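You operate a simulated robot arm through the tools that you are given. There is no shell and no other tool.

You run a simulated robot arm. Do the job below in one go: nothing can be reset, and whatever is moved stays where it is left.

Task
Measure out about 100 ml of oil and cover the steel jug again.
Fine: Into the measuring jug. Stand the steel jug back on the table. Set down upright: steel jug.

It is judged by the outcome, as a careful person would: the job done as asked, and still so three seconds after it is handed in. It fails if anything else is knocked over, pushed out of place, dropped, spilled or broken. Lids that push on must go on centred and level and be pressed home; caps that screw on are set level and turned clockwise until they are tight.

Robot
A 6-joint arm with a two-finger gripper, fixed in place. Base frame: the origin is at the foot of the arm, x ahead of it, y to its left, z up. Readings come in m, degrees, newtons and seconds.
With the tool pointing down near the work surface it reaches from about 0.46 to 0.82 m from the base axis. Its first joint turns from -166.0 to 166.0 degrees. Payload 1.66 kg.
Tool frame: the origin (TCP) lies between the finger pads and is the grasp point; the fingertips stand 0.016 m ahead of it; z points along the fingers, y is the line along which they close. Largest opening 0.111 m; the body of the gripper starts 0.104 m behind the TCP.
Orientation is that of the tool frame in the base frame, as a unit quaternion [x, y, z, w]. With the fingers straight down and closing along the base's y, the tool's x points along the base's -x, its y along +y and its z along -z.

Tools
- The arm moves only by the tool play_rows. Its argument "rows" is a list of rows, each a list of 7 numbers: the turn, a rotation vector about the tool's x, y, z in units of 45 degrees (1.0 is 45 degrees), then the shift along the tool's x, y, z in units of 100 mm (1.0 is 100 mm), then the closure, from 0 (fully open) to 1 (shut). In form: [[ax, ay, az, tx, ty, tz, claw], ...]. A call has 1 to 20 rows; each row is the pose to reach, as a shift and turn from the pose commanded when the call began, along the tool's axes at that moment. A call with a number of a shift or a turn outside -1 to 1 is refused whole. Rows are played at 5 a second. More than 0.05 m and 8.6 degrees between two rows, or a gripper value outside its range, and nothing of the call is played. Where a pose cannot be reached the arm comes as near as it can. A force on the tool above 40 N (or 10 N above the force at the start of the call, whichever is more), or a blocked arm, ends the call early, and 0.2 s more pass. Each finger halts on what it meets, pressing with about 32 N; the grip force reading is that of the motor and also rises with nothing between the fingers. The clock runs only during rows and for 0.2 s after the last one: add rows that repeat a pose to give the fingers time. It gives the time, the measured TCP pose, the force on the tool (base axes), the opening and the grip force at its end, in the units of the frame above (readings bear some noise), with the torque about the TCP (base axes, N m) and any sound that the robot's microphone picked up.
- Cameras (640 x 400 px; columns grow to the right, rows downward): "scene" is fixed at [0.3993, -0.498, 1.6779]; the picture's right is [0.27, 0.96, 0.00], its down [0.90, -0.25, -0.35] and it looks along [-0.34, 0.10, -0.94] (base axes); focal length 233 px, centre (320, 200). "wrist" rides on the gripper at [0.07, 0.014, -0.143] in the tool frame; the picture's right is [-0.19, 0.98, 0.00], its down [-0.87, -0.17, -0.47] and it looks along [-0.46, -0.09, 0.88] (tool axes); focal length 230 px, centre (320, 200). There is no depth. A picture from a camera that has moved, and an enlarged one, comes with that camera's place and axes in the base frame and with its lens.
- camera(camera): a new picture of that camera. It takes no simulated time.
- slide_trunk(by): slides the trunk up (or, below 0, down) by that many m; the arm rides with it, the base frame stays. It gives what a move gives, with no picture.
- zoom(camera, box): a new picture of the part [left, top, right, bottom] of that camera's present view, enlarged. It takes no simulated time.
- hand_in(): hands the job in; it is judged then, once.

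Places have to be worked out from the pictures, the camera data and where the tool is seen. Open the gripper and draw the arm clear of the work before you hand the job in, unless the task says otherwise.

The tools are called after ">>>" as a command line: name --pt "numbers of a row" for each row, then --argument value for the rest, lists and objects as JSON in quotes. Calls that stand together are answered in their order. play_rows: Moves the arm, as the interface text tells. Its arguments: {"type":"object","properties":{"rows":{"type":"array"}},"required":["rows"]} The other tools are called the same way: slide_trunk (by) slides the trunk up or down; camera (camera) takes a picture; zoom (camera, box) takes an enlarged picture of a part of a camera's view; hand_in () hands the job in.

At the start:

```text
t: 0.0
tcp_pos: [0.0754, -0.3512, 1.3117]
tcp_rot: [0.0, 1.0, 0.0, 0.0]
ft_force: [-0.1, 0.3, 0.4]
moment: [0.0, -0.01, -0.01]
gripper_width: 0.1108
grip_force: 0.1
trunk travel left (down, up): [-0.225, 0.365]
```

scene: 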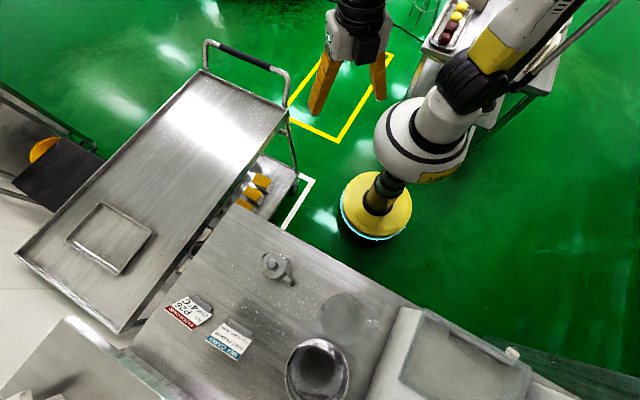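
wrist: 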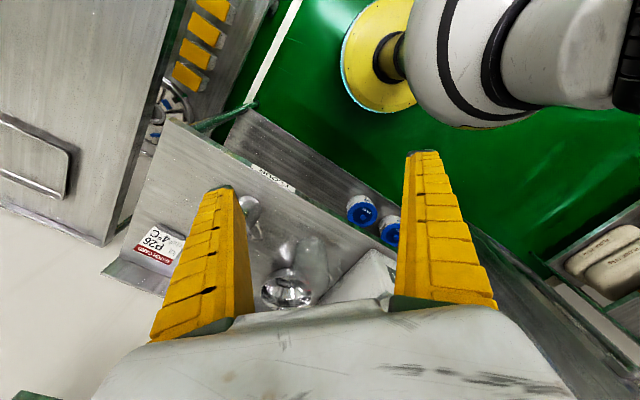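

I'll look closer at the table to find the jugs, the lid and labels.

>>> zoom --camera "scene" --box '[220, 230, 420, 400]'

>>> zoom --camera "scene" --box '[130, 230, 330, 400]'

>>> zoom --camera "wrist" --box '[120, 160, 440, 330]'

```text
2.35 times, centred on (320, 315) of scene
camera zoom: at [0.3993, -0.498, 1.6779], right [0.27, 0.96, 0.0], down [0.9, -0.25, -0.35], along [-0.34, 0.1, -0.94], focal length 548 px, centre (320, -71)
```

zoom: 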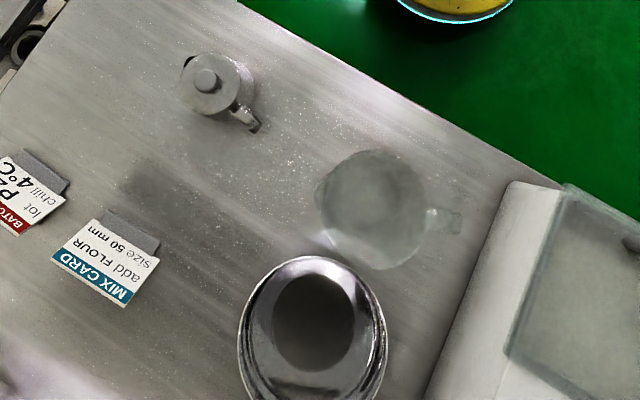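

```text
2.35 times, centred on (230, 315) of scene
camera zoom: at [0.3993, -0.498, 1.6779], right [0.27, 0.96, 0.0], down [0.9, -0.25, -0.35], along [-0.34, 0.1, -0.94], focal length 548 px, centre (532, -71)
```

zoom: 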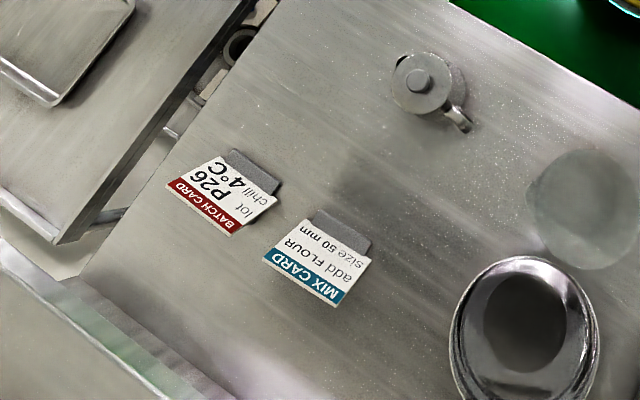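

```text
2.00 times, centred on (280, 245) of wrist
camera zoom: at [0.0047, -0.3377, 1.4553], right [0.19, 0.98, 0.0], down [0.87, -0.17, 0.47], along [0.46, -0.09, -0.88], focal length 460 px, centre (400, 110)
```

zoom: 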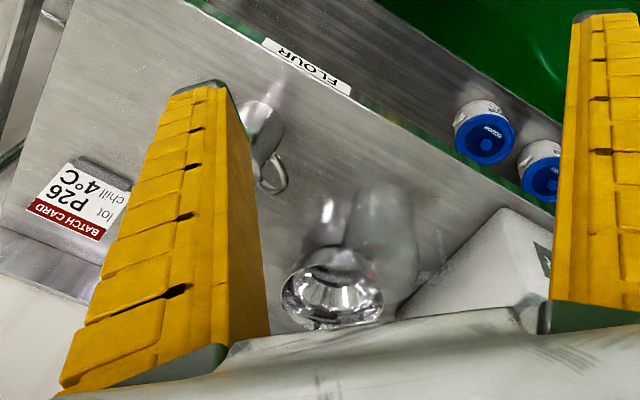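

The lidded steel jug appears to be around (0.30, -0.61), the clear measuring jug around (0.49, -0.46), and the table at about z≈0.90. I'll move the wrist camera closer for a better look.

>>> play_rows --pt "0 0 0 -0.33 -0.33 0 0" --pt "0 0 0 -0.66 -0.66 0 0" --pt "0 0 0 -1 -1 0 0" --pt "0 0 0 -1 -1 0 0"

>>> camera --camera "wrist"

```text
t: 1.0
tcp_pos: [0.1768, -0.4501, 1.3145]
tcp_rot: [0.0, 1.0, 0.0, 0.0]
ft_force: [-0.3, -0.7, -0.1]
moment: [-0.01, -0.02, 0.0]
gripper_width: 0.1109
grip_force: 0.0
trunk travel left (down, up): [-0.225, 0.365]
```

```text
taken
camera wrist: at [0.1057, -0.4362, 1.4578], right [0.19, 0.98, 0.0], down [0.87, -0.17, 0.47], along [0.46, -0.09, -0.88], focal length 230 px, centre (320, 200)
```

wrist: 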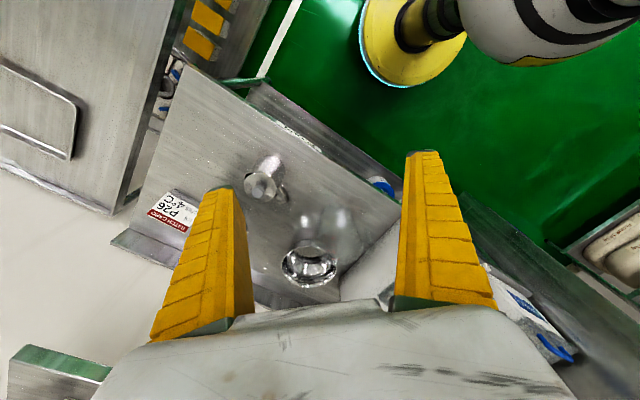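

The jugs are now between the fingers in view; I'll zoom in on them.

>>> zoom --camera "wrist" --box '[220, 130, 400, 310]'

>>> zoom --camera "scene" --box '[250, 240, 310, 300]'

>>> zoom --camera "scene" --box '[280, 280, 400, 400]'

```text
2.22 times, centred on (310, 220) of wrist
camera zoom: at [0.1057, -0.4362, 1.4578], right [0.19, 0.98, 0.0], down [0.87, -0.17, 0.47], along [0.46, -0.09, -0.88], focal length 511 px, centre (342, 156)
```

zoom: 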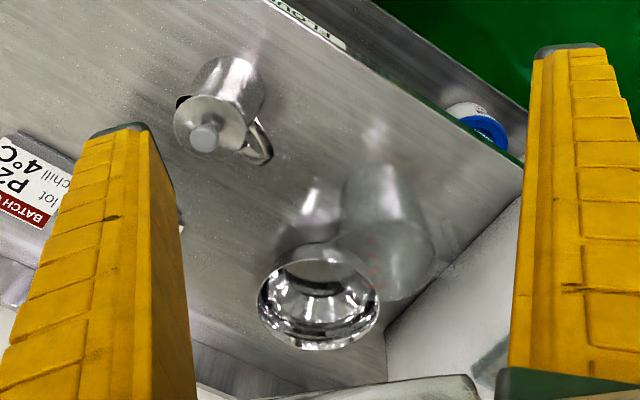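

```text
6.67 times, centred on (280, 270) of scene
camera zoom: at [0.3993, -0.498, 1.6779], right [0.27, 0.96, 0.0], down [0.9, -0.25, -0.35], along [-0.34, 0.1, -0.94], focal length 1553 px, centre (587, -267)
```

zoom: 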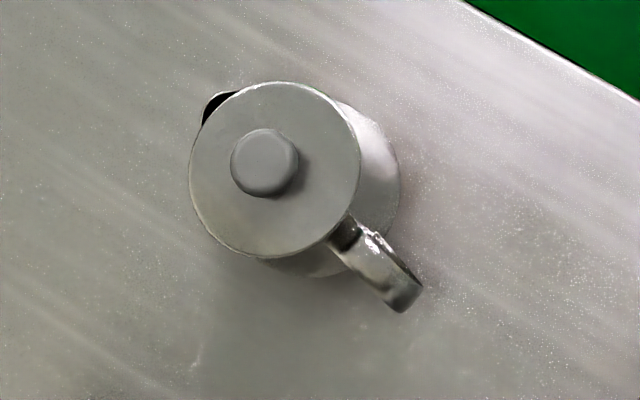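

```text
3.33 times, centred on (340, 340) of scene
camera zoom: at [0.3993, -0.498, 1.6779], right [0.27, 0.96, 0.0], down [0.9, -0.25, -0.35], along [-0.34, 0.1, -0.94], focal length 777 px, centre (253, -267)
```

zoom: 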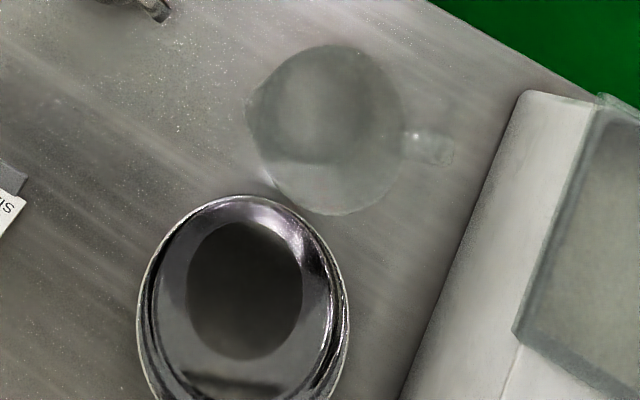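

The steel jug (lidded, knob at about (0.301, -0.614, 0.99)) has its spout toward -x and handle toward +x; the clear jug is near (0.49, -0.46). I'll descend a bit for a closer look.

>>> play_rows --pt "0 0 0 -0.18 -0.25 0.25 0" --pt "0 0 0 -0.36 -0.5 0.5 0" --pt "0 0 0 -0.54 -0.75 0.75 0" --pt "0 0 0 -0.73 -1 1 0" --pt "0 0 0 -0.73 -1 1 0"

>>> camera --camera "wrist"

>>> zoom --camera "wrist" --box '[220, 120, 400, 300]'

```text
t: 2.2
tcp_pos: [0.2482, -0.5504, 1.211]
tcp_rot: [0.0, 1.0, 0.0, 0.0]
ft_force: [1.1, -0.2, 0.1]
moment: [0.0, 0.04, 0.02]
gripper_width: 0.1108
grip_force: 0.2
trunk travel left (down, up): [-0.225, 0.365]
```

```text
taken
camera wrist: at [0.1765, -0.5372, 1.3547], right [0.19, 0.98, 0.0], down [0.87, -0.17, 0.47], along [0.46, -0.09, -0.88], focal length 230 px, centre (320, 200)
```

wrist: 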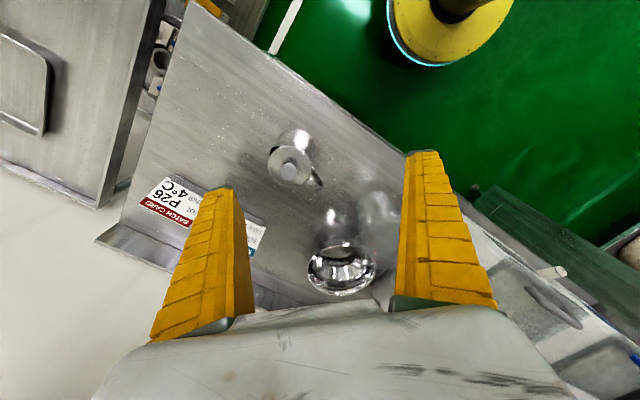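

```text
2.22 times, centred on (310, 210) of wrist
camera zoom: at [0.1765, -0.5372, 1.3547], right [0.19, 0.98, 0.0], down [0.87, -0.17, 0.47], along [0.46, -0.09, -0.88], focal length 511 px, centre (342, 178)
```

zoom: 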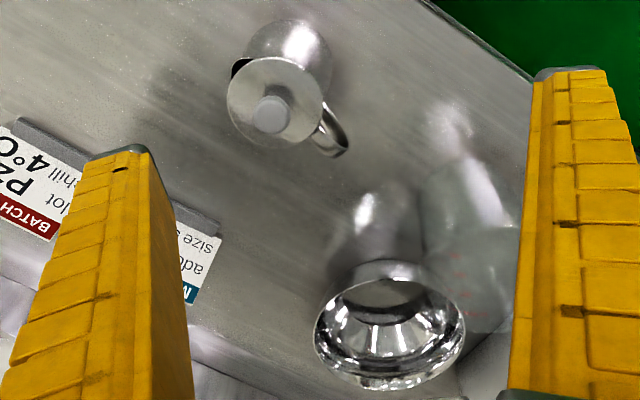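

Knob estimate is consistent, (0.302, -0.615, ~0.988). I'll go lower beside the jug (spout side) to get a better view of heights.

>>> play_rows --pt "0 0 0 0.1 -0.2 0.4 0" --pt "0 0 0 0.2 -0.4 0.8 0" --pt "0 0 0 0.3 -0.5 1 0" --pt "0 0 0 0.3 -0.5 1 0"

>>> camera --camera "wrist"

>>> zoom --camera "wrist" --box '[220, 80, 400, 260]'

>>> camera --camera "scene"

```text
t: 3.2
tcp_pos: [0.2194, -0.6002, 1.1105]
tcp_rot: [0.0, 1.0, 0.0, 0.001]
ft_force: [-1.4, 0.6, 0.0]
moment: [-0.02, -0.01, 0.0]
gripper_width: 0.1107
grip_force: 0.2
trunk travel left (down, up): [-0.225, 0.365]
```

```text
taken
camera wrist: at [0.1482, -0.587, 1.255], right [0.19, 0.98, 0.0], down [0.87, -0.17, 0.47], along [0.46, -0.09, -0.88], focal length 230 px, centre (320, 200)
```

wrist: 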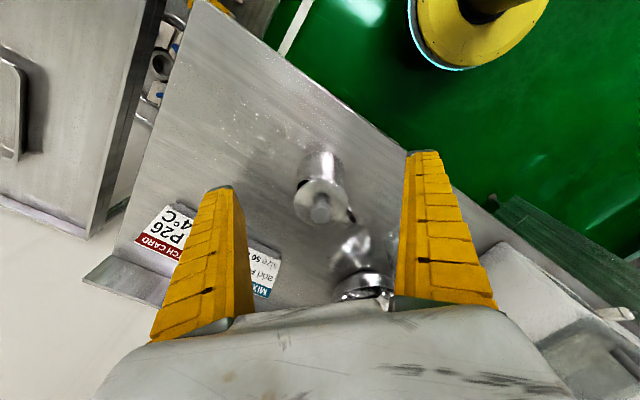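

```text
2.22 times, centred on (310, 170) of wrist
camera zoom: at [0.1482, -0.587, 1.255], right [0.19, 0.98, 0.0], down [0.87, -0.17, 0.47], along [0.46, -0.09, -0.88], focal length 511 px, centre (342, 267)
```

zoom: 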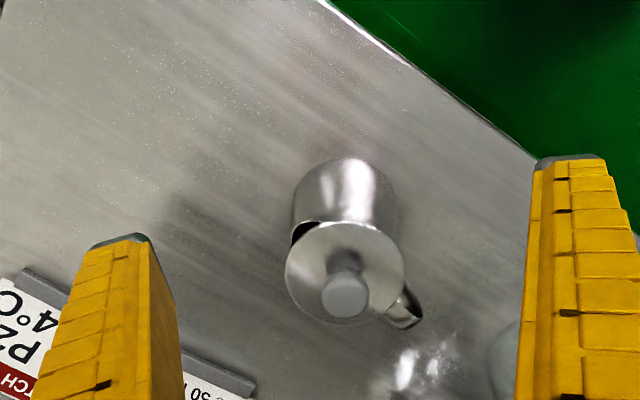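

```text
taken
```

scene: 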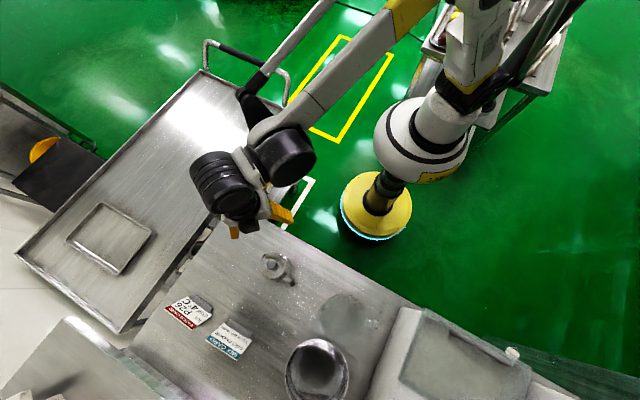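

Comparing views, the table is about z≈0.834, lid top ≈0.967, knob top ≈0.993, jug centre (0.302, -0.615), handle at about 30° azimuth. I'll move over the knob and yaw the tool so the fingers close across the spout–handle axis.

>>> play_rows --pt "0 0 -0.167 -0.2 -0.04 0 0" --pt "0 0 -0.333 -0.4 -0.08 0 0" --pt "0 0 -0.5 -0.6 -0.11 0 0" --pt "0 0 -0.667 -0.83 -0.14 0 0" --pt "0 0 -0.667 -0.83 -0.14 0 0"

>>> camera --camera "wrist"

>>> zoom --camera "scene" --box '[220, 200, 400, 380]'

```text
t: 4.4
tcp_pos: [0.3016, -0.6166, 1.1106]
tcp_rot: [-0.259, 0.966, -0.001, 0.001]
ft_force: [-0.2, -0.7, 0.3]
moment: [-0.01, -0.02, -0.02]
gripper_width: 0.1109
grip_force: 0.0
trunk travel left (down, up): [-0.225, 0.365]
```

```text
taken
camera wrist: at [0.2342, -0.6391, 1.2544], right [-0.33, 0.94, 0.0], down [0.83, 0.29, 0.47], along [0.45, 0.15, -0.88], focal length 230 px, centre (320, 200)
```

wrist: 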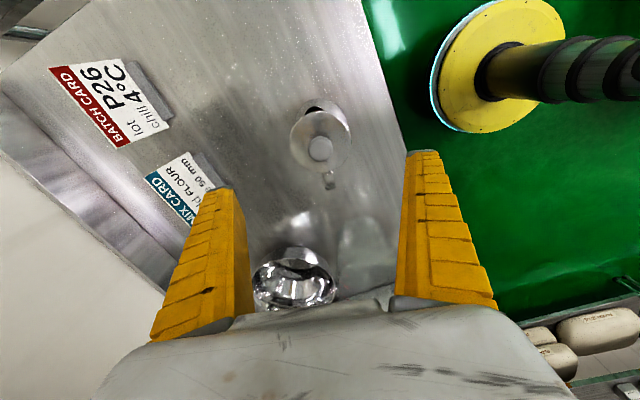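

```text
2.22 times, centred on (310, 290) of scene
camera zoom: at [0.3993, -0.498, 1.6779], right [0.27, 0.96, 0.0], down [0.9, -0.25, -0.35], along [-0.34, 0.1, -0.94], focal length 518 px, centre (342, 0)
```

zoom: 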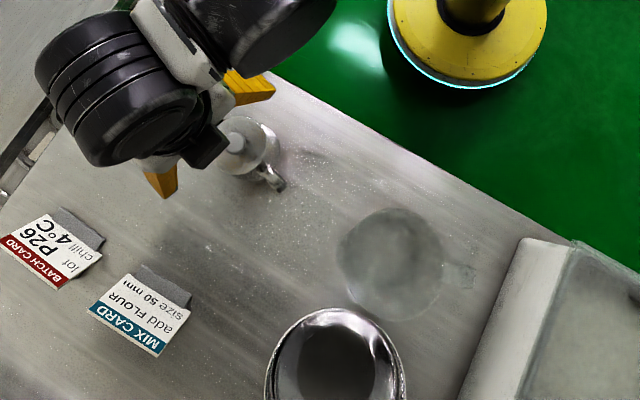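

The knob is exactly centred under the TCP and the handle/spout line is aligned with tool x. Descending 0.1 m first.

>>> play_rows --pt "0 0 0 0 0 0.4 0" --pt "0 0 0 0 0 0.8 0" --pt "0 0 0 0 0 1 0" --pt "0 0 0 0 0 1 0"

>>> camera --camera "wrist"

>>> zoom --camera "wrist" --box '[240, 80, 400, 240]'

```text
t: 5.4
tcp_pos: [0.3009, -0.6144, 1.0116]
tcp_rot: [-0.26, 0.966, 0.0, 0.0]
ft_force: [0.0, 0.2, 0.6]
moment: [0.0, 0.04, 0.03]
gripper_width: 0.1109
grip_force: 0.1
trunk travel left (down, up): [-0.225, 0.365]
```

```text
taken
camera wrist: at [0.2328, -0.6387, 1.1552], right [-0.33, 0.94, 0.0], down [0.83, 0.29, 0.47], along [0.45, 0.15, -0.88], focal length 230 px, centre (320, 200)
```

wrist: 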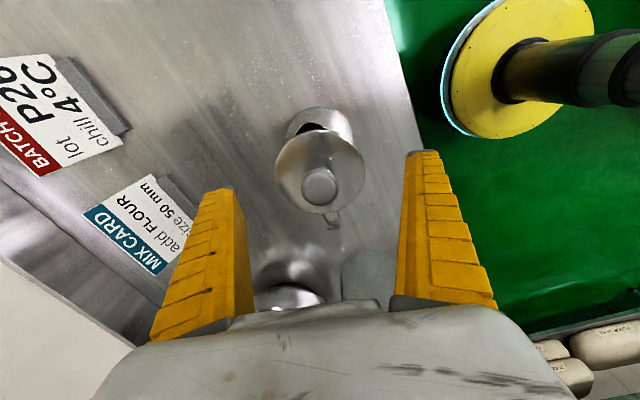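

```text
2.50 times, centred on (320, 160) of wrist
camera zoom: at [0.2328, -0.6387, 1.1552], right [-0.33, 0.94, 0.0], down [0.83, 0.29, 0.47], along [0.45, 0.15, -0.88], focal length 575 px, centre (320, 300)
```

zoom: 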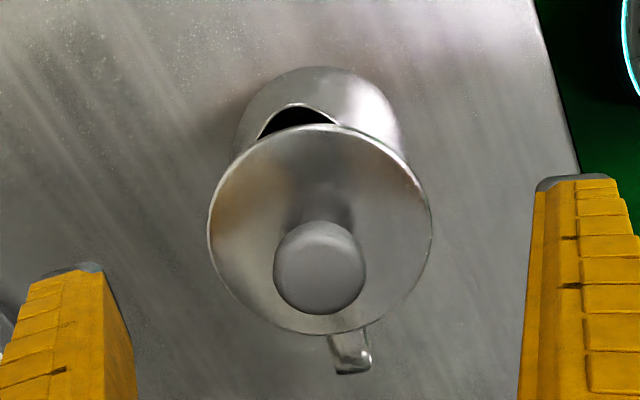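

The knob top looks about z≈0.995–1.0, lid disc ≈0.97. I'll lower another 15 mm and look again.

>>> play_rows --pt "0 0 0 0 0 0.08 0" --pt "0 0 0 0 0 0.15 0" --pt "0 0 0 0 0 0.15 0"

>>> zoom --camera "wrist" --box '[220, 100, 420, 250]'

>>> zoom --camera "scene" --box '[240, 230, 320, 310]'

```text
t: 6.2
tcp_pos: [0.3009, -0.6162, 0.9964]
tcp_rot: [-0.259, 0.966, 0.0, 0.0]
ft_force: [-0.1, 0.2, -0.1]
moment: [0.02, -0.03, -0.02]
gripper_width: 0.1111
grip_force: 0.0
trunk travel left (down, up): [-0.225, 0.365]
```

```text
2.67 times, centred on (320, 175) of wrist
camera zoom: at [0.2334, -0.6386, 1.14], right [-0.33, 0.94, 0.0], down [0.83, 0.29, 0.47], along [0.45, 0.15, -0.88], focal length 614 px, centre (320, 267)
```

zoom: 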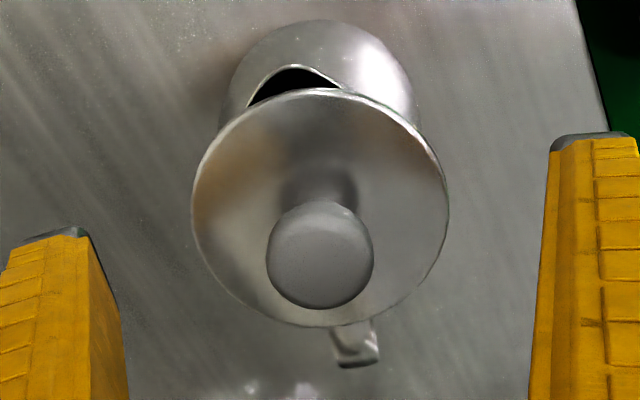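

```text
5.00 times, centred on (280, 270) of scene
camera zoom: at [0.3993, -0.498, 1.6779], right [0.27, 0.96, 0.0], down [0.9, -0.25, -0.35], along [-0.34, 0.1, -0.94], focal length 1165 px, centre (520, -150)
```

zoom: 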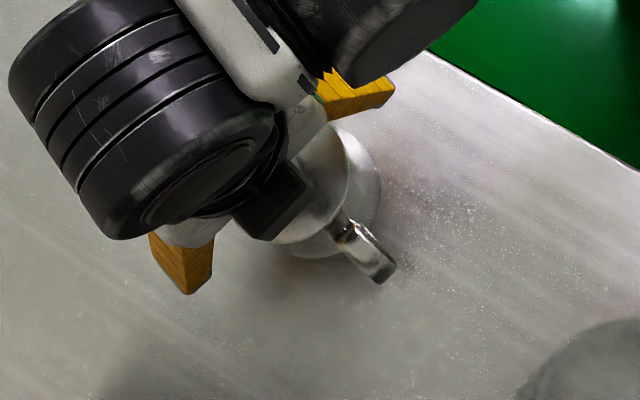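

Knob top ≈0.999, lid ≈0.967, still well centred. I lower 5 mm more and close on the knob.

>>> play_rows --pt "0 0 0 0 0 0.05 0" --pt "0 0 0 0 0 0.05 0.3" --pt "0 0 0 0 0 0.05 0.6" --pt "0 0 0 0 0 0.05 1" --pt "0 0 0 0 0 0.05 1" --pt "0 0 0 0 0 0.05 1"

>>> camera --camera "wrist"

```text
t: 7.6
tcp_pos: [0.3011, -0.6139, 0.9917]
tcp_rot: [-0.259, 0.966, 0.0, -0.001]
ft_force: [0.4, -0.6, -0.1]
moment: [0.04, -0.01, 0.03]
gripper_width: 0.021
grip_force: 32.5
trunk travel left (down, up): [-0.225, 0.365]
heard: snap
```

```text
taken
camera wrist: at [0.2337, -0.6378, 1.1351], right [-0.33, 0.94, 0.0], down [0.83, 0.29, 0.47], along [0.45, 0.15, -0.88], focal length 230 px, centre (320, 200)
```

wrist: 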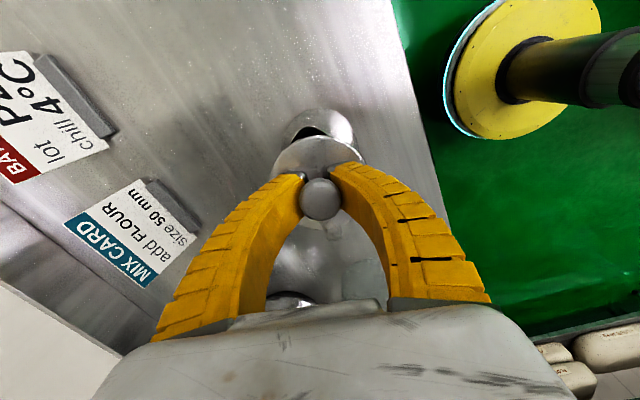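

The knob is gripped (21 mm wide). I'll pull up slowly a few millimetres and see whether the lid comes free.

>>> play_rows --pt "0 0 0 0 0 -0.01 1" --pt "0 0 0 0 0 -0.02 1" --pt "0 0 0 0 0 -0.03 1" --pt "0 0 0 0 0 -0.04 1" --pt "0 0 0 0 0 -0.05 1"

>>> zoom --camera "wrist" --box '[220, 80, 420, 230]'

>>> zoom --camera "scene" --box '[240, 230, 320, 310]'

```text
t: 8.8
tcp_pos: [0.3014, -0.6147, 0.9967]
tcp_rot: [-0.259, 0.966, 0.0, 0.0]
ft_force: [-0.1, -0.4, 0.3]
moment: [-0.01, 0.05, 0.02]
gripper_width: 0.0207
grip_force: 32.1
trunk travel left (down, up): [-0.225, 0.365]
```

```text
2.67 times, centred on (320, 155) of wrist
camera zoom: at [0.2338, -0.6384, 1.1405], right [-0.33, 0.94, 0.0], down [0.83, 0.29, 0.47], along [0.45, 0.15, -0.88], focal length 614 px, centre (320, 320)
```

zoom: 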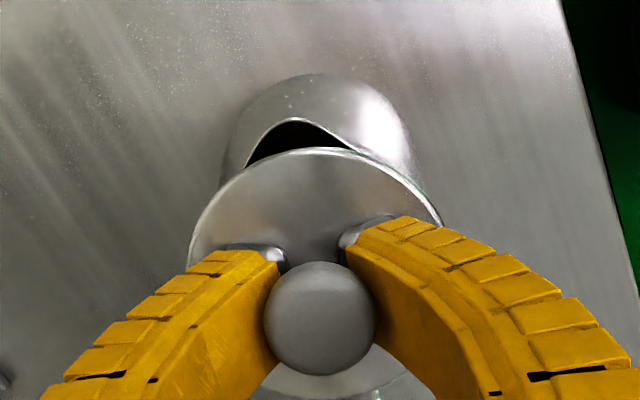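

```text
5.00 times, centred on (280, 270) of scene
camera zoom: at [0.3993, -0.498, 1.6779], right [0.27, 0.96, 0.0], down [0.9, -0.25, -0.35], along [-0.34, 0.1, -0.94], focal length 1165 px, centre (520, -150)
```

zoom: 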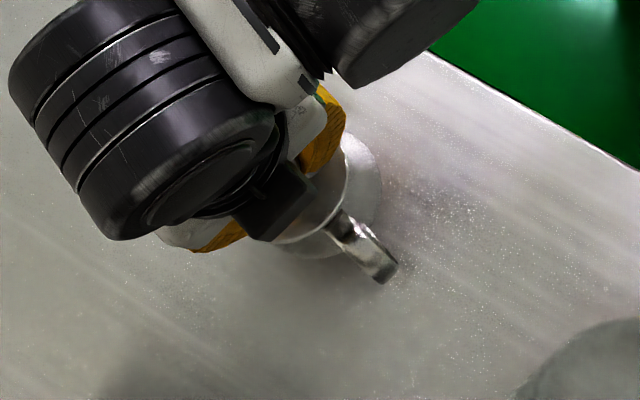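

No load yet; the fingers may be sliding along the stem or the lid is light. I'll lift further and check.

>>> play_rows --pt "0 0 0 0 0 -0.02 1" --pt "0 0 0 0 0 -0.05 1" --pt "0 0 0 0 0 -0.08 1" --pt "0 0 0 0 0 -0.11 1" --pt "0 0 0 0 0 -0.15 1"

>>> zoom --camera "wrist" --box '[220, 80, 420, 230]'

>>> zoom --camera "scene" --box '[240, 230, 320, 310]'

```text
t: 10.0
tcp_pos: [0.3008, -0.6143, 1.0111]
tcp_rot: [-0.259, 0.966, 0.001, 0.0]
ft_force: [0.6, 0.4, -0.4]
moment: [0.01, 0.0, -0.04]
gripper_width: 0.0206
grip_force: 32.3
trunk travel left (down, up): [-0.225, 0.365]
```

```text
2.67 times, centred on (320, 155) of wrist
camera zoom: at [0.2337, -0.6375, 1.1551], right [-0.33, 0.94, 0.0], down [0.83, 0.29, 0.47], along [0.45, 0.15, -0.88], focal length 614 px, centre (320, 320)
```

zoom: 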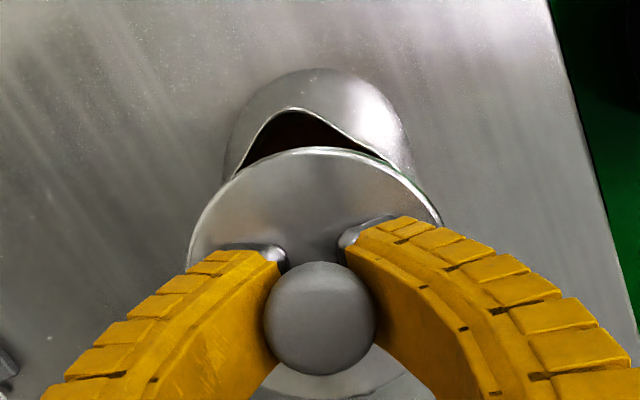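

```text
5.00 times, centred on (280, 270) of scene
camera zoom: at [0.3993, -0.498, 1.6779], right [0.27, 0.96, 0.0], down [0.9, -0.25, -0.35], along [-0.34, 0.1, -0.94], focal length 1165 px, centre (520, -150)
```

zoom: 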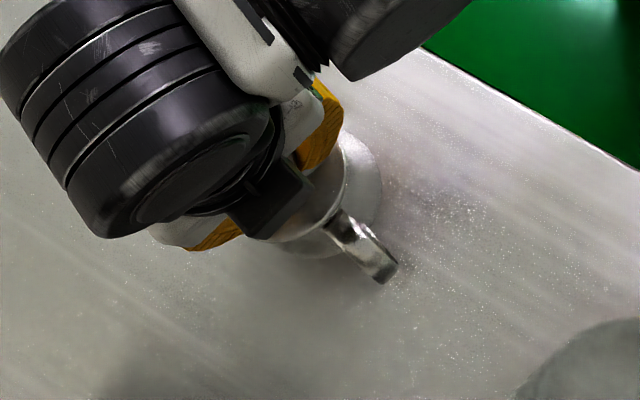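

The lid rises with the gripper while the jug stays put. Lifting further, clear of the jug.

>>> play_rows --pt "0 0 0 0 0 -0.2 1" --pt "0 0 0 0 0 -0.4 1" --pt "0 0 0 0 0 -0.6 1" --pt "0 0 0 0 0 -0.8 1" --pt "0 0 0 0 0 -0.8 1"

>>> camera --camera "wrist"

>>> zoom --camera "scene" --box '[200, 200, 360, 320]'

```text
t: 11.2
tcp_pos: [0.3019, -0.6164, 1.0913]
tcp_rot: [-0.258, 0.966, 0.0, 0.0]
ft_force: [-0.1, 0.3, -0.1]
moment: [-0.01, -0.01, -0.01]
gripper_width: 0.0204
grip_force: 32.2
trunk travel left (down, up): [-0.225, 0.365]
```

```text
taken
camera wrist: at [0.2337, -0.6396, 1.2353], right [-0.33, 0.94, 0.0], down [0.83, 0.29, 0.47], along [0.45, 0.15, -0.88], focal length 230 px, centre (320, 200)
```

wrist: 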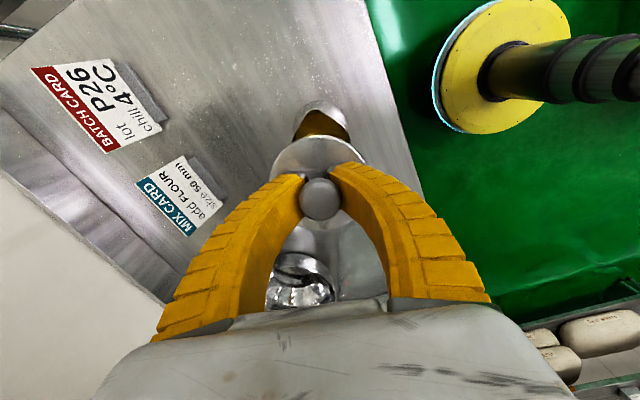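

```text
3.33 times, centred on (280, 260) of scene
camera zoom: at [0.3993, -0.498, 1.6779], right [0.27, 0.96, 0.0], down [0.9, -0.25, -0.35], along [-0.34, 0.1, -0.94], focal length 777 px, centre (453, 0)
```

zoom: 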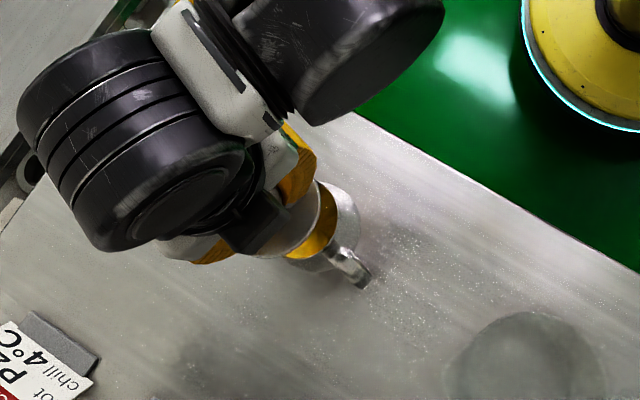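

The open jug shows golden oil. I'll carry the lid to a clear patch of table at about (0.262, -0.738), away from jug and cards.

>>> play_rows --pt "0 0 0 0.24 -0.216 0 1" --pt "0 0 0 0.48 -0.43 0 1" --pt "0 0 0 0.72 -0.65 0 1" --pt "0 0 0 0.961 -0.865 0 1" --pt "0 0 0 0.961 -0.865 0 1"

>>> camera --camera "wrist"

>>> zoom --camera "scene" --box '[200, 200, 360, 320]'

```text
t: 12.4
tcp_pos: [0.2635, -0.7397, 1.0877]
tcp_rot: [-0.259, 0.966, 0.0, -0.001]
ft_force: [0.7, 0.2, 0.0]
moment: [0.01, -0.02, 0.0]
gripper_width: 0.0203
grip_force: 32.2
trunk travel left (down, up): [-0.225, 0.365]
```

```text
taken
camera wrist: at [0.1951, -0.7626, 1.2327], right [-0.33, 0.94, 0.0], down [0.83, 0.29, 0.47], along [0.45, 0.15, -0.88], focal length 230 px, centre (320, 200)
```

wrist: 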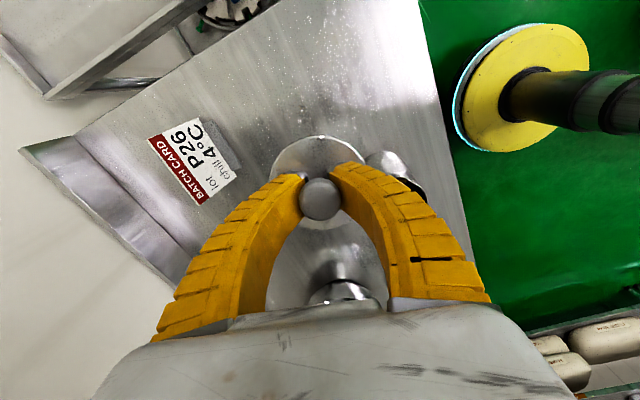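

```text
3.33 times, centred on (280, 260) of scene
camera zoom: at [0.3993, -0.498, 1.6779], right [0.27, 0.96, 0.0], down [0.9, -0.25, -0.35], along [-0.34, 0.1, -0.94], focal length 777 px, centre (453, 0)
```

zoom: 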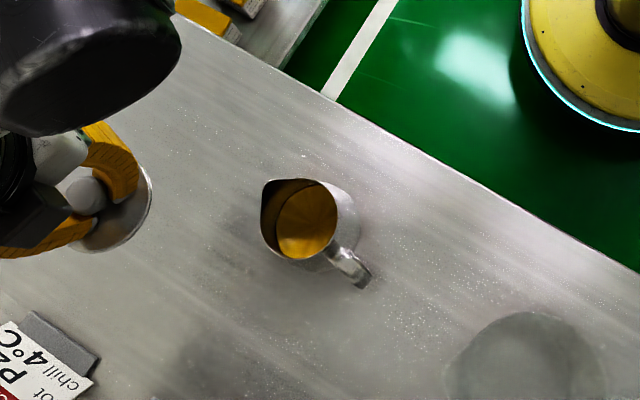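

The oil level in the open jug is visible. Now I lower the lid toward the table.

>>> play_rows --pt "0 0 0 0 0 0.3 1" --pt "0 0 0 0 0 0.6 1" --pt "0 0 0 0 0 0.9 1" --pt "0 0 0 0 0 1 1" --pt "0 0 0 0 0 1 1"

>>> play_rows --pt "0 0 0 0 0 0.3 1" --pt "0 0 0 0 0 0.6 1" --pt "0 0 0 0 0 0.8 1" --pt "0 0 0 0 0 0.9 1" --pt "0 0 0 0 0 0.9 1"

>>> camera --camera "wrist"

>>> zoom --camera "scene" --box '[200, 200, 360, 320]'

```text
t: 13.6
tcp_pos: [0.2652, -0.7399, 0.9897]
tcp_rot: [-0.258, 0.966, 0.0, 0.0]
ft_force: [1.7, -0.8, 0.1]
moment: [0.02, -0.01, -0.02]
gripper_width: 0.0202
grip_force: 32.1
trunk travel left (down, up): [-0.225, 0.365]
```

```text
t: 14.8
tcp_pos: [0.2622, -0.737, 0.9019]
tcp_rot: [-0.259, 0.966, 0.0, 0.0]
ft_force: [0.7, -0.2, -1.3]
moment: [-0.04, 0.01, 0.01]
gripper_width: 0.0202
grip_force: 32.1
trunk travel left (down, up): [-0.225, 0.365]
```

```text
taken
camera wrist: at [0.1945, -0.7604, 1.0456], right [-0.33, 0.94, 0.0], down [0.83, 0.29, 0.47], along [0.45, 0.15, -0.88], focal length 230 px, centre (320, 200)
```

wrist: 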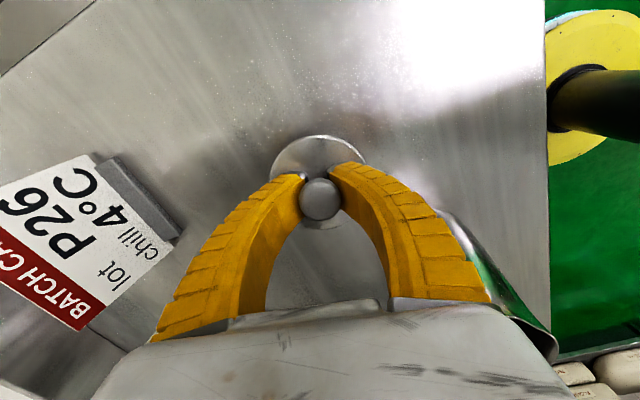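

```text
3.33 times, centred on (280, 260) of scene
camera zoom: at [0.3993, -0.498, 1.6779], right [0.27, 0.96, 0.0], down [0.9, -0.25, -0.35], along [-0.34, 0.1, -0.94], focal length 777 px, centre (453, 0)
```

zoom: 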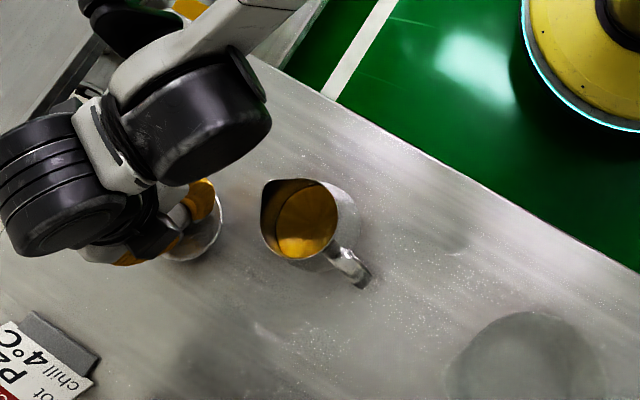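

Lid is ~0.9 - now small descending steps until contact.

>>> play_rows --pt "0 0 0 0 0 0.05 1" --pt "0 0 0 0 0 0.1 1" --pt "0 0 0 0 0 0.15 1" --pt "0 0 0 0 0 0.2 1"

>>> zoom --camera "wrist" --box '[240, 100, 400, 240]'

>>> zoom --camera "scene" --box '[220, 220, 300, 280]'

```text
t: 15.8
tcp_pos: [0.2609, -0.7375, 0.8824]
tcp_rot: [-0.259, 0.966, 0.0, 0.001]
ft_force: [-0.2, -0.9, 5.4]
moment: [-0.09, 0.13, 0.02]
gripper_width: 0.0203
grip_force: 31.6
trunk travel left (down, up): [-0.225, 0.365]
```

```text
2.86 times, centred on (320, 170) of wrist
camera zoom: at [0.1937, -0.7604, 1.0262], right [-0.33, 0.94, 0.0], down [0.83, 0.29, 0.47], along [0.45, 0.15, -0.88], focal length 657 px, centre (320, 286)
```

zoom: 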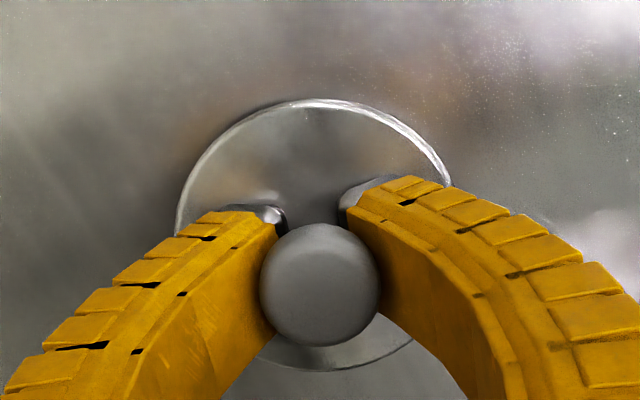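

```text
6.67 times, centred on (260, 250) of scene
camera zoom: at [0.3993, -0.498, 1.6779], right [0.27, 0.96, 0.0], down [0.9, -0.25, -0.35], along [-0.34, 0.1, -0.94], focal length 1553 px, centre (720, -133)
```

zoom: 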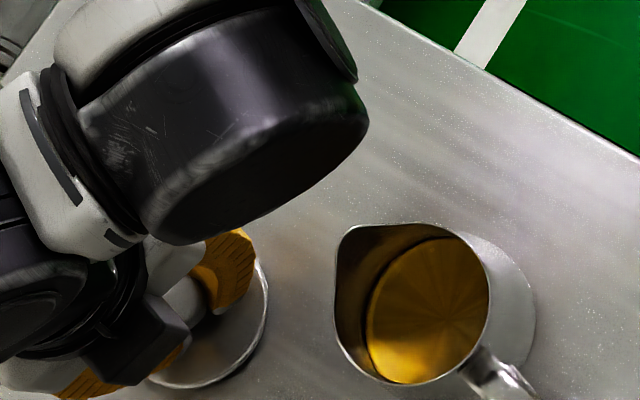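

Contact with the table (≈5 N) at TCP z≈0.882. I ease off a hair and release the lid.

>>> play_rows --pt "0 0 0 0 0 -0.007 1" --pt "0 0 0 0 0 -0.007 0.8" --pt "0 0 0 0 0 -0.007 0.7" --pt "0 0 0 0 0 -0.007 0.5" --pt "0 0 0 0 0 -0.007 0.3"

>>> play_rows --pt "0 0 0 0 0 -0.1 0.3" --pt "0 0 0 0 0 -0.3 0.3" --pt "0 0 0 0 0 -0.6 0.3" --pt "0 0 0 0 0 -1 0.3" --pt "0 0 0 0 0 -1 0"

>>> camera --camera "wrist"

>>> zoom --camera "scene" --box '[200, 200, 360, 320]'

```text
t: 17.0
tcp_pos: [0.2614, -0.7372, 0.8821]
tcp_rot: [-0.259, 0.966, 0.0, 0.0]
ft_force: [-1.0, 0.5, 0.5]
moment: [-0.05, -0.04, 0.0]
gripper_width: 0.0794
grip_force: 0.7
trunk travel left (down, up): [-0.225, 0.365]
```

```text
t: 18.2
tcp_pos: [0.2605, -0.7366, 0.987]
tcp_rot: [-0.259, 0.966, 0.0, -0.001]
ft_force: [0.5, -0.5, 0.3]
moment: [0.0, 0.02, 0.0]
gripper_width: 0.1112
grip_force: 0.0
trunk travel left (down, up): [-0.225, 0.365]
```

```text
taken
camera wrist: at [0.1925, -0.7603, 1.1298], right [-0.33, 0.94, 0.0], down [0.83, 0.29, 0.47], along [0.45, 0.15, -0.88], focal length 230 px, centre (320, 200)
```

wrist: 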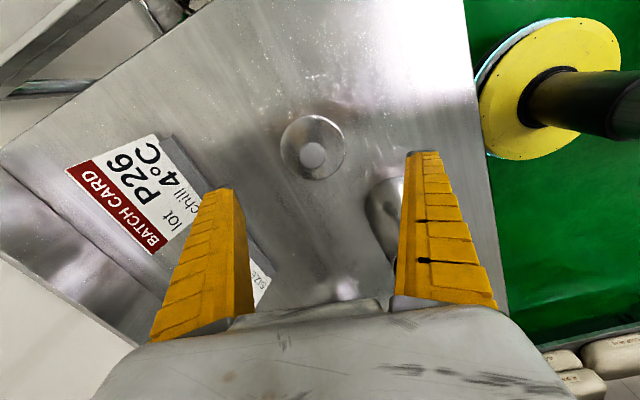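

```text
3.33 times, centred on (280, 260) of scene
camera zoom: at [0.3993, -0.498, 1.6779], right [0.27, 0.96, 0.0], down [0.9, -0.25, -0.35], along [-0.34, 0.1, -0.94], focal length 777 px, centre (453, 0)
```

zoom: 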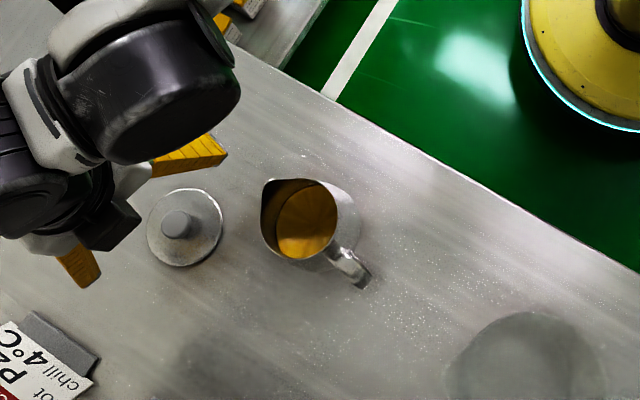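

Lid stands flat on the table at (0.261, -0.737). I raise the arm and move toward the measuring jug to inspect it.

>>> play_rows --pt "0 0 0 0 0 -0.3 0" --pt "0 0 0 0 0 -0.6 0" --pt "0 0 0 0 0 -1 0" --pt "0 0 0 0 0 -1 0"

>>> play_rows --pt "0 0 0 -0.4 0.22 -0.2 0" --pt "0 0 0 -0.8 0.45 -0.4 0" --pt "0 0 0 -0.8 0.45 -0.7 0"

>>> play_rows --pt "0 0 0 -0.4 0.22 0 0" --pt "0 0 0 -0.8 0.45 0 0"

>>> play_rows --pt "0 0 0 -0.4 0.22 0 0" --pt "0 0 0 -0.8 0.45 0 0" --pt "0 0 0 -0.8 0.45 0 0"

>>> camera --camera "wrist"

>>> zoom --camera "scene" --box '[200, 200, 360, 320]'

```text
t: 19.2
tcp_pos: [0.2589, -0.7388, 1.0829]
tcp_rot: [-0.258, 0.966, 0.001, 0.0]
ft_force: [0.3, 0.0, 0.3]
moment: [-0.03, 0.02, 0.02]
gripper_width: 0.1108
grip_force: 0.0
trunk travel left (down, up): [-0.225, 0.365]
```

```text
refused: row 2 steps farther than a row can; nothing moved
```

```text
t: 19.8
tcp_pos: [0.3059, -0.6592, 1.0796]
tcp_rot: [-0.258, 0.966, 0.0, 0.0]
ft_force: [0.6, -0.1, 0.7]
moment: [0.0, 0.05, -0.03]
gripper_width: 0.1107
grip_force: 0.0
trunk travel left (down, up): [-0.225, 0.365]
```

```text
t: 20.6
tcp_pos: [0.3547, -0.5803, 1.0828]
tcp_rot: [-0.259, 0.966, 0.0, 0.001]
ft_force: [0.8, -0.7, 0.6]
moment: [-0.03, 0.01, -0.01]
gripper_width: 0.1109
grip_force: 0.1
trunk travel left (down, up): [-0.225, 0.365]
```

```text
taken
camera wrist: at [0.2868, -0.6042, 1.2275], right [-0.33, 0.94, 0.0], down [0.83, 0.29, 0.47], along [0.45, 0.15, -0.88], focal length 230 px, centre (320, 200)
```

wrist: 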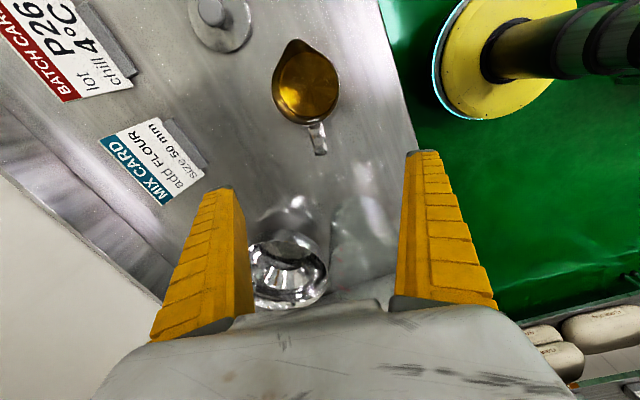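

```text
3.33 times, centred on (280, 260) of scene
camera zoom: at [0.3993, -0.498, 1.6779], right [0.27, 0.96, 0.0], down [0.9, -0.25, -0.35], along [-0.34, 0.1, -0.94], focal length 777 px, centre (453, 0)
```

zoom: 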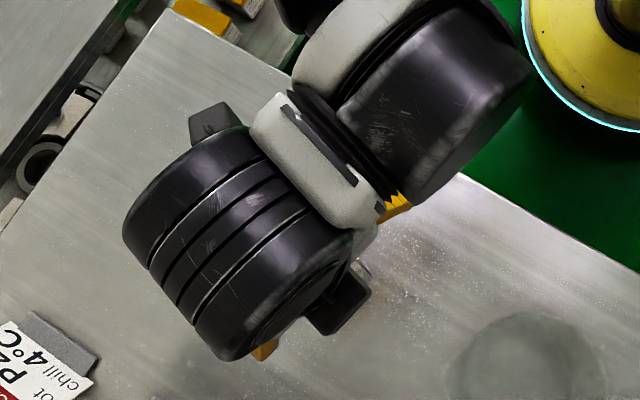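

I can see straight into the steel jug now; zooming on it and the measuring jug.

>>> zoom --camera "wrist" --box '[240, 20, 380, 170]'

>>> zoom --camera "wrist" --box '[230, 170, 410, 320]'

```text
2.67 times, centred on (310, 95) of wrist
camera zoom: at [0.2868, -0.6042, 1.2275], right [-0.33, 0.94, 0.0], down [0.83, 0.29, 0.47], along [0.45, 0.15, -0.88], focal length 614 px, centre (347, 480)
```

zoom: 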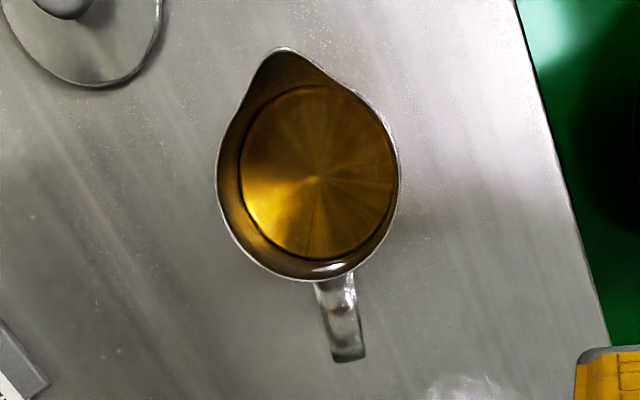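

```text
2.67 times, centred on (320, 245) of wrist
camera zoom: at [0.2868, -0.6042, 1.2275], right [-0.33, 0.94, 0.0], down [0.83, 0.29, 0.47], along [0.45, 0.15, -0.88], focal length 614 px, centre (320, 80)
```

zoom: 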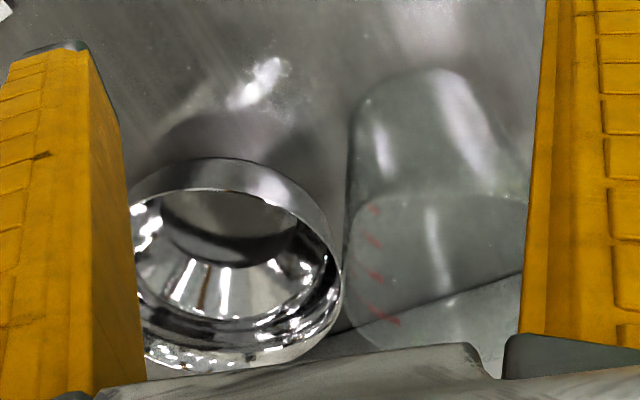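

The oil surface sits ~36 mm below the rim (roughly 340 ml inside). I continue to a better view of the clear measuring jug.

>>> play_rows --pt "0 0 0 -0.27 0.15 -0.25 0" --pt "0 0 0 -0.53 0.3 -0.5 0" --pt "0 0 0 -0.8 0.45 -0.7 0" --pt "0 0 0 -0.8 0.45 -0.7 0"

>>> camera --camera "wrist"

>>> zoom --camera "wrist" --box '[260, 80, 420, 230]'

```text
t: 21.6
tcp_pos: [0.4044, -0.5002, 1.1505]
tcp_rot: [-0.259, 0.966, 0.0, 0.0]
ft_force: [0.0, 0.3, 0.0]
moment: [-0.01, 0.03, -0.02]
gripper_width: 0.1106
grip_force: 0.0
trunk travel left (down, up): [-0.225, 0.365]
```

```text
taken
camera wrist: at [0.336, -0.5242, 1.2949], right [-0.33, 0.94, 0.0], down [0.83, 0.29, 0.47], along [0.45, 0.15, -0.88], focal length 230 px, centre (320, 200)
```

wrist: 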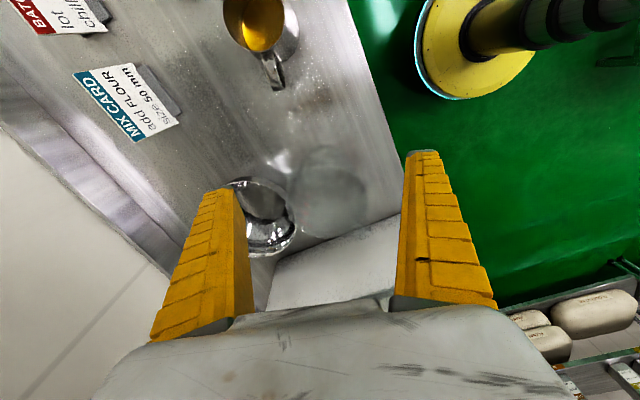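

```text
2.67 times, centred on (340, 155) of wrist
camera zoom: at [0.336, -0.5242, 1.2949], right [-0.33, 0.94, 0.0], down [0.83, 0.29, 0.47], along [0.45, 0.15, -0.88], focal length 614 px, centre (267, 320)
```

zoom: 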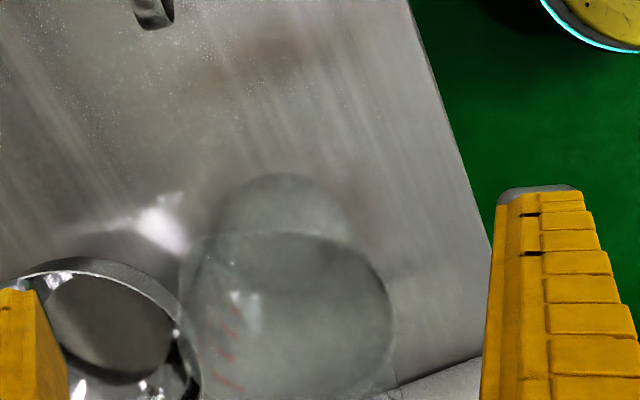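

The measuring jug rim is at about (0.492, -0.459, z 0.974), ~0.12 m wide, 0.14 m tall; a steel bowl is at (0.60,-0.56) and a low box beyond. Before gripping the jug I'll rehearse, empty-handed in the air, turning the tool round so I could pour from the free side (toward +x).

>>> play_rows --pt "0 0 0.167 0 0 0 0" --pt "0 0 0.333 0 0 0 0" --pt "0 0 0.5 0 0 0 0" --pt "0 0 0.667 0 0 0 0" --pt "0 0 0.833 0 0 0 0" --pt "0 0 1 0 0 0 0"

>>> play_rows --pt "0 0 0.167 0 0 0 0" --pt "0 0 0.333 0 0 0 0" --pt "0 0 0.5 0 0 0 0" --pt "0 0 0.667 0 0 0 0" --pt "0 0 0.833 0 0 0 0" --pt "0 0 1 0 0 0 0"

>>> play_rows --pt "0 0 0.167 0 0 0 0" --pt "0 0 0.333 0 0 0 0" --pt "0 0 0.5 0 0 0 0" --pt "0 0 0.667 0 0 0 0" --pt "0 0 0.833 0 0 0 0" --pt "0 0 1 0 0 0 0" --pt "0 0 1 0 0 0 0"

>>> camera --camera "wrist"

>>> camera --camera "scene"

```text
t: 23.0
tcp_pos: [0.4014, -0.5, 1.1526]
tcp_rot: [0.132, 0.991, 0.0, 0.0]
ft_force: [0.2, -0.1, 0.4]
moment: [-0.01, -0.04, 0.0]
gripper_width: 0.111
grip_force: 0.0
trunk travel left (down, up): [-0.225, 0.365]
```

```text
t: 24.4
tcp_pos: [0.4016, -0.5003, 1.1538]
tcp_rot: [0.501, 0.866, 0.0, -0.001]
ft_force: [0.5, -1.0, 0.2]
moment: [-0.03, -0.01, 0.01]
gripper_width: 0.1109
grip_force: 0.0
trunk travel left (down, up): [-0.225, 0.365]
```

```text
t: 26.0
tcp_pos: [0.4011, -0.5004, 1.1519]
tcp_rot: [0.793, 0.609, 0.001, 0.0]
ft_force: [0.0, -0.3, -0.6]
moment: [-0.01, -0.03, 0.01]
gripper_width: 0.111
grip_force: 0.0
trunk travel left (down, up): [-0.225, 0.365]
```

```text
taken
camera wrist: at [0.4312, -0.4367, 1.2959], right [0.9, -0.44, 0.0], down [-0.39, -0.79, 0.47], along [-0.21, -0.42, -0.88], focal length 230 px, centre (320, 200)
```

wrist: 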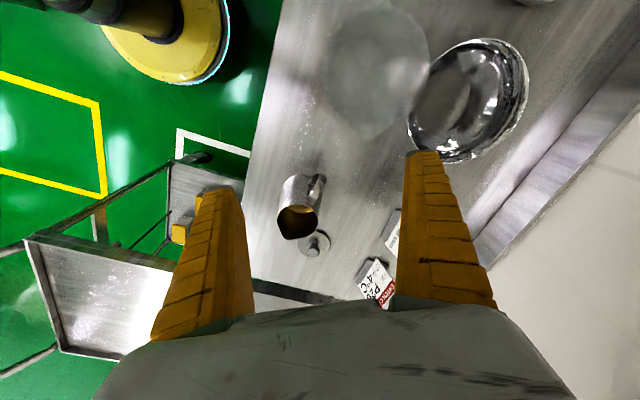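

```text
taken
```

scene: 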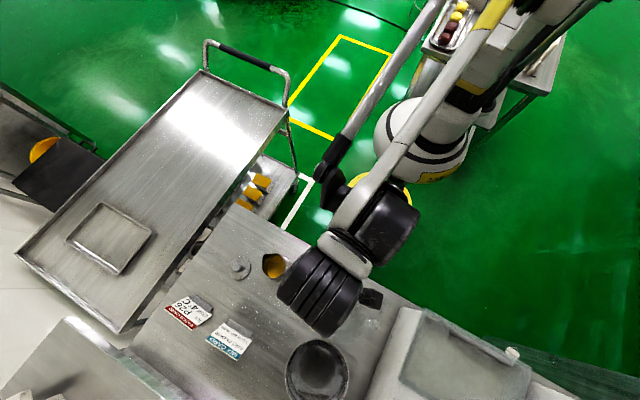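

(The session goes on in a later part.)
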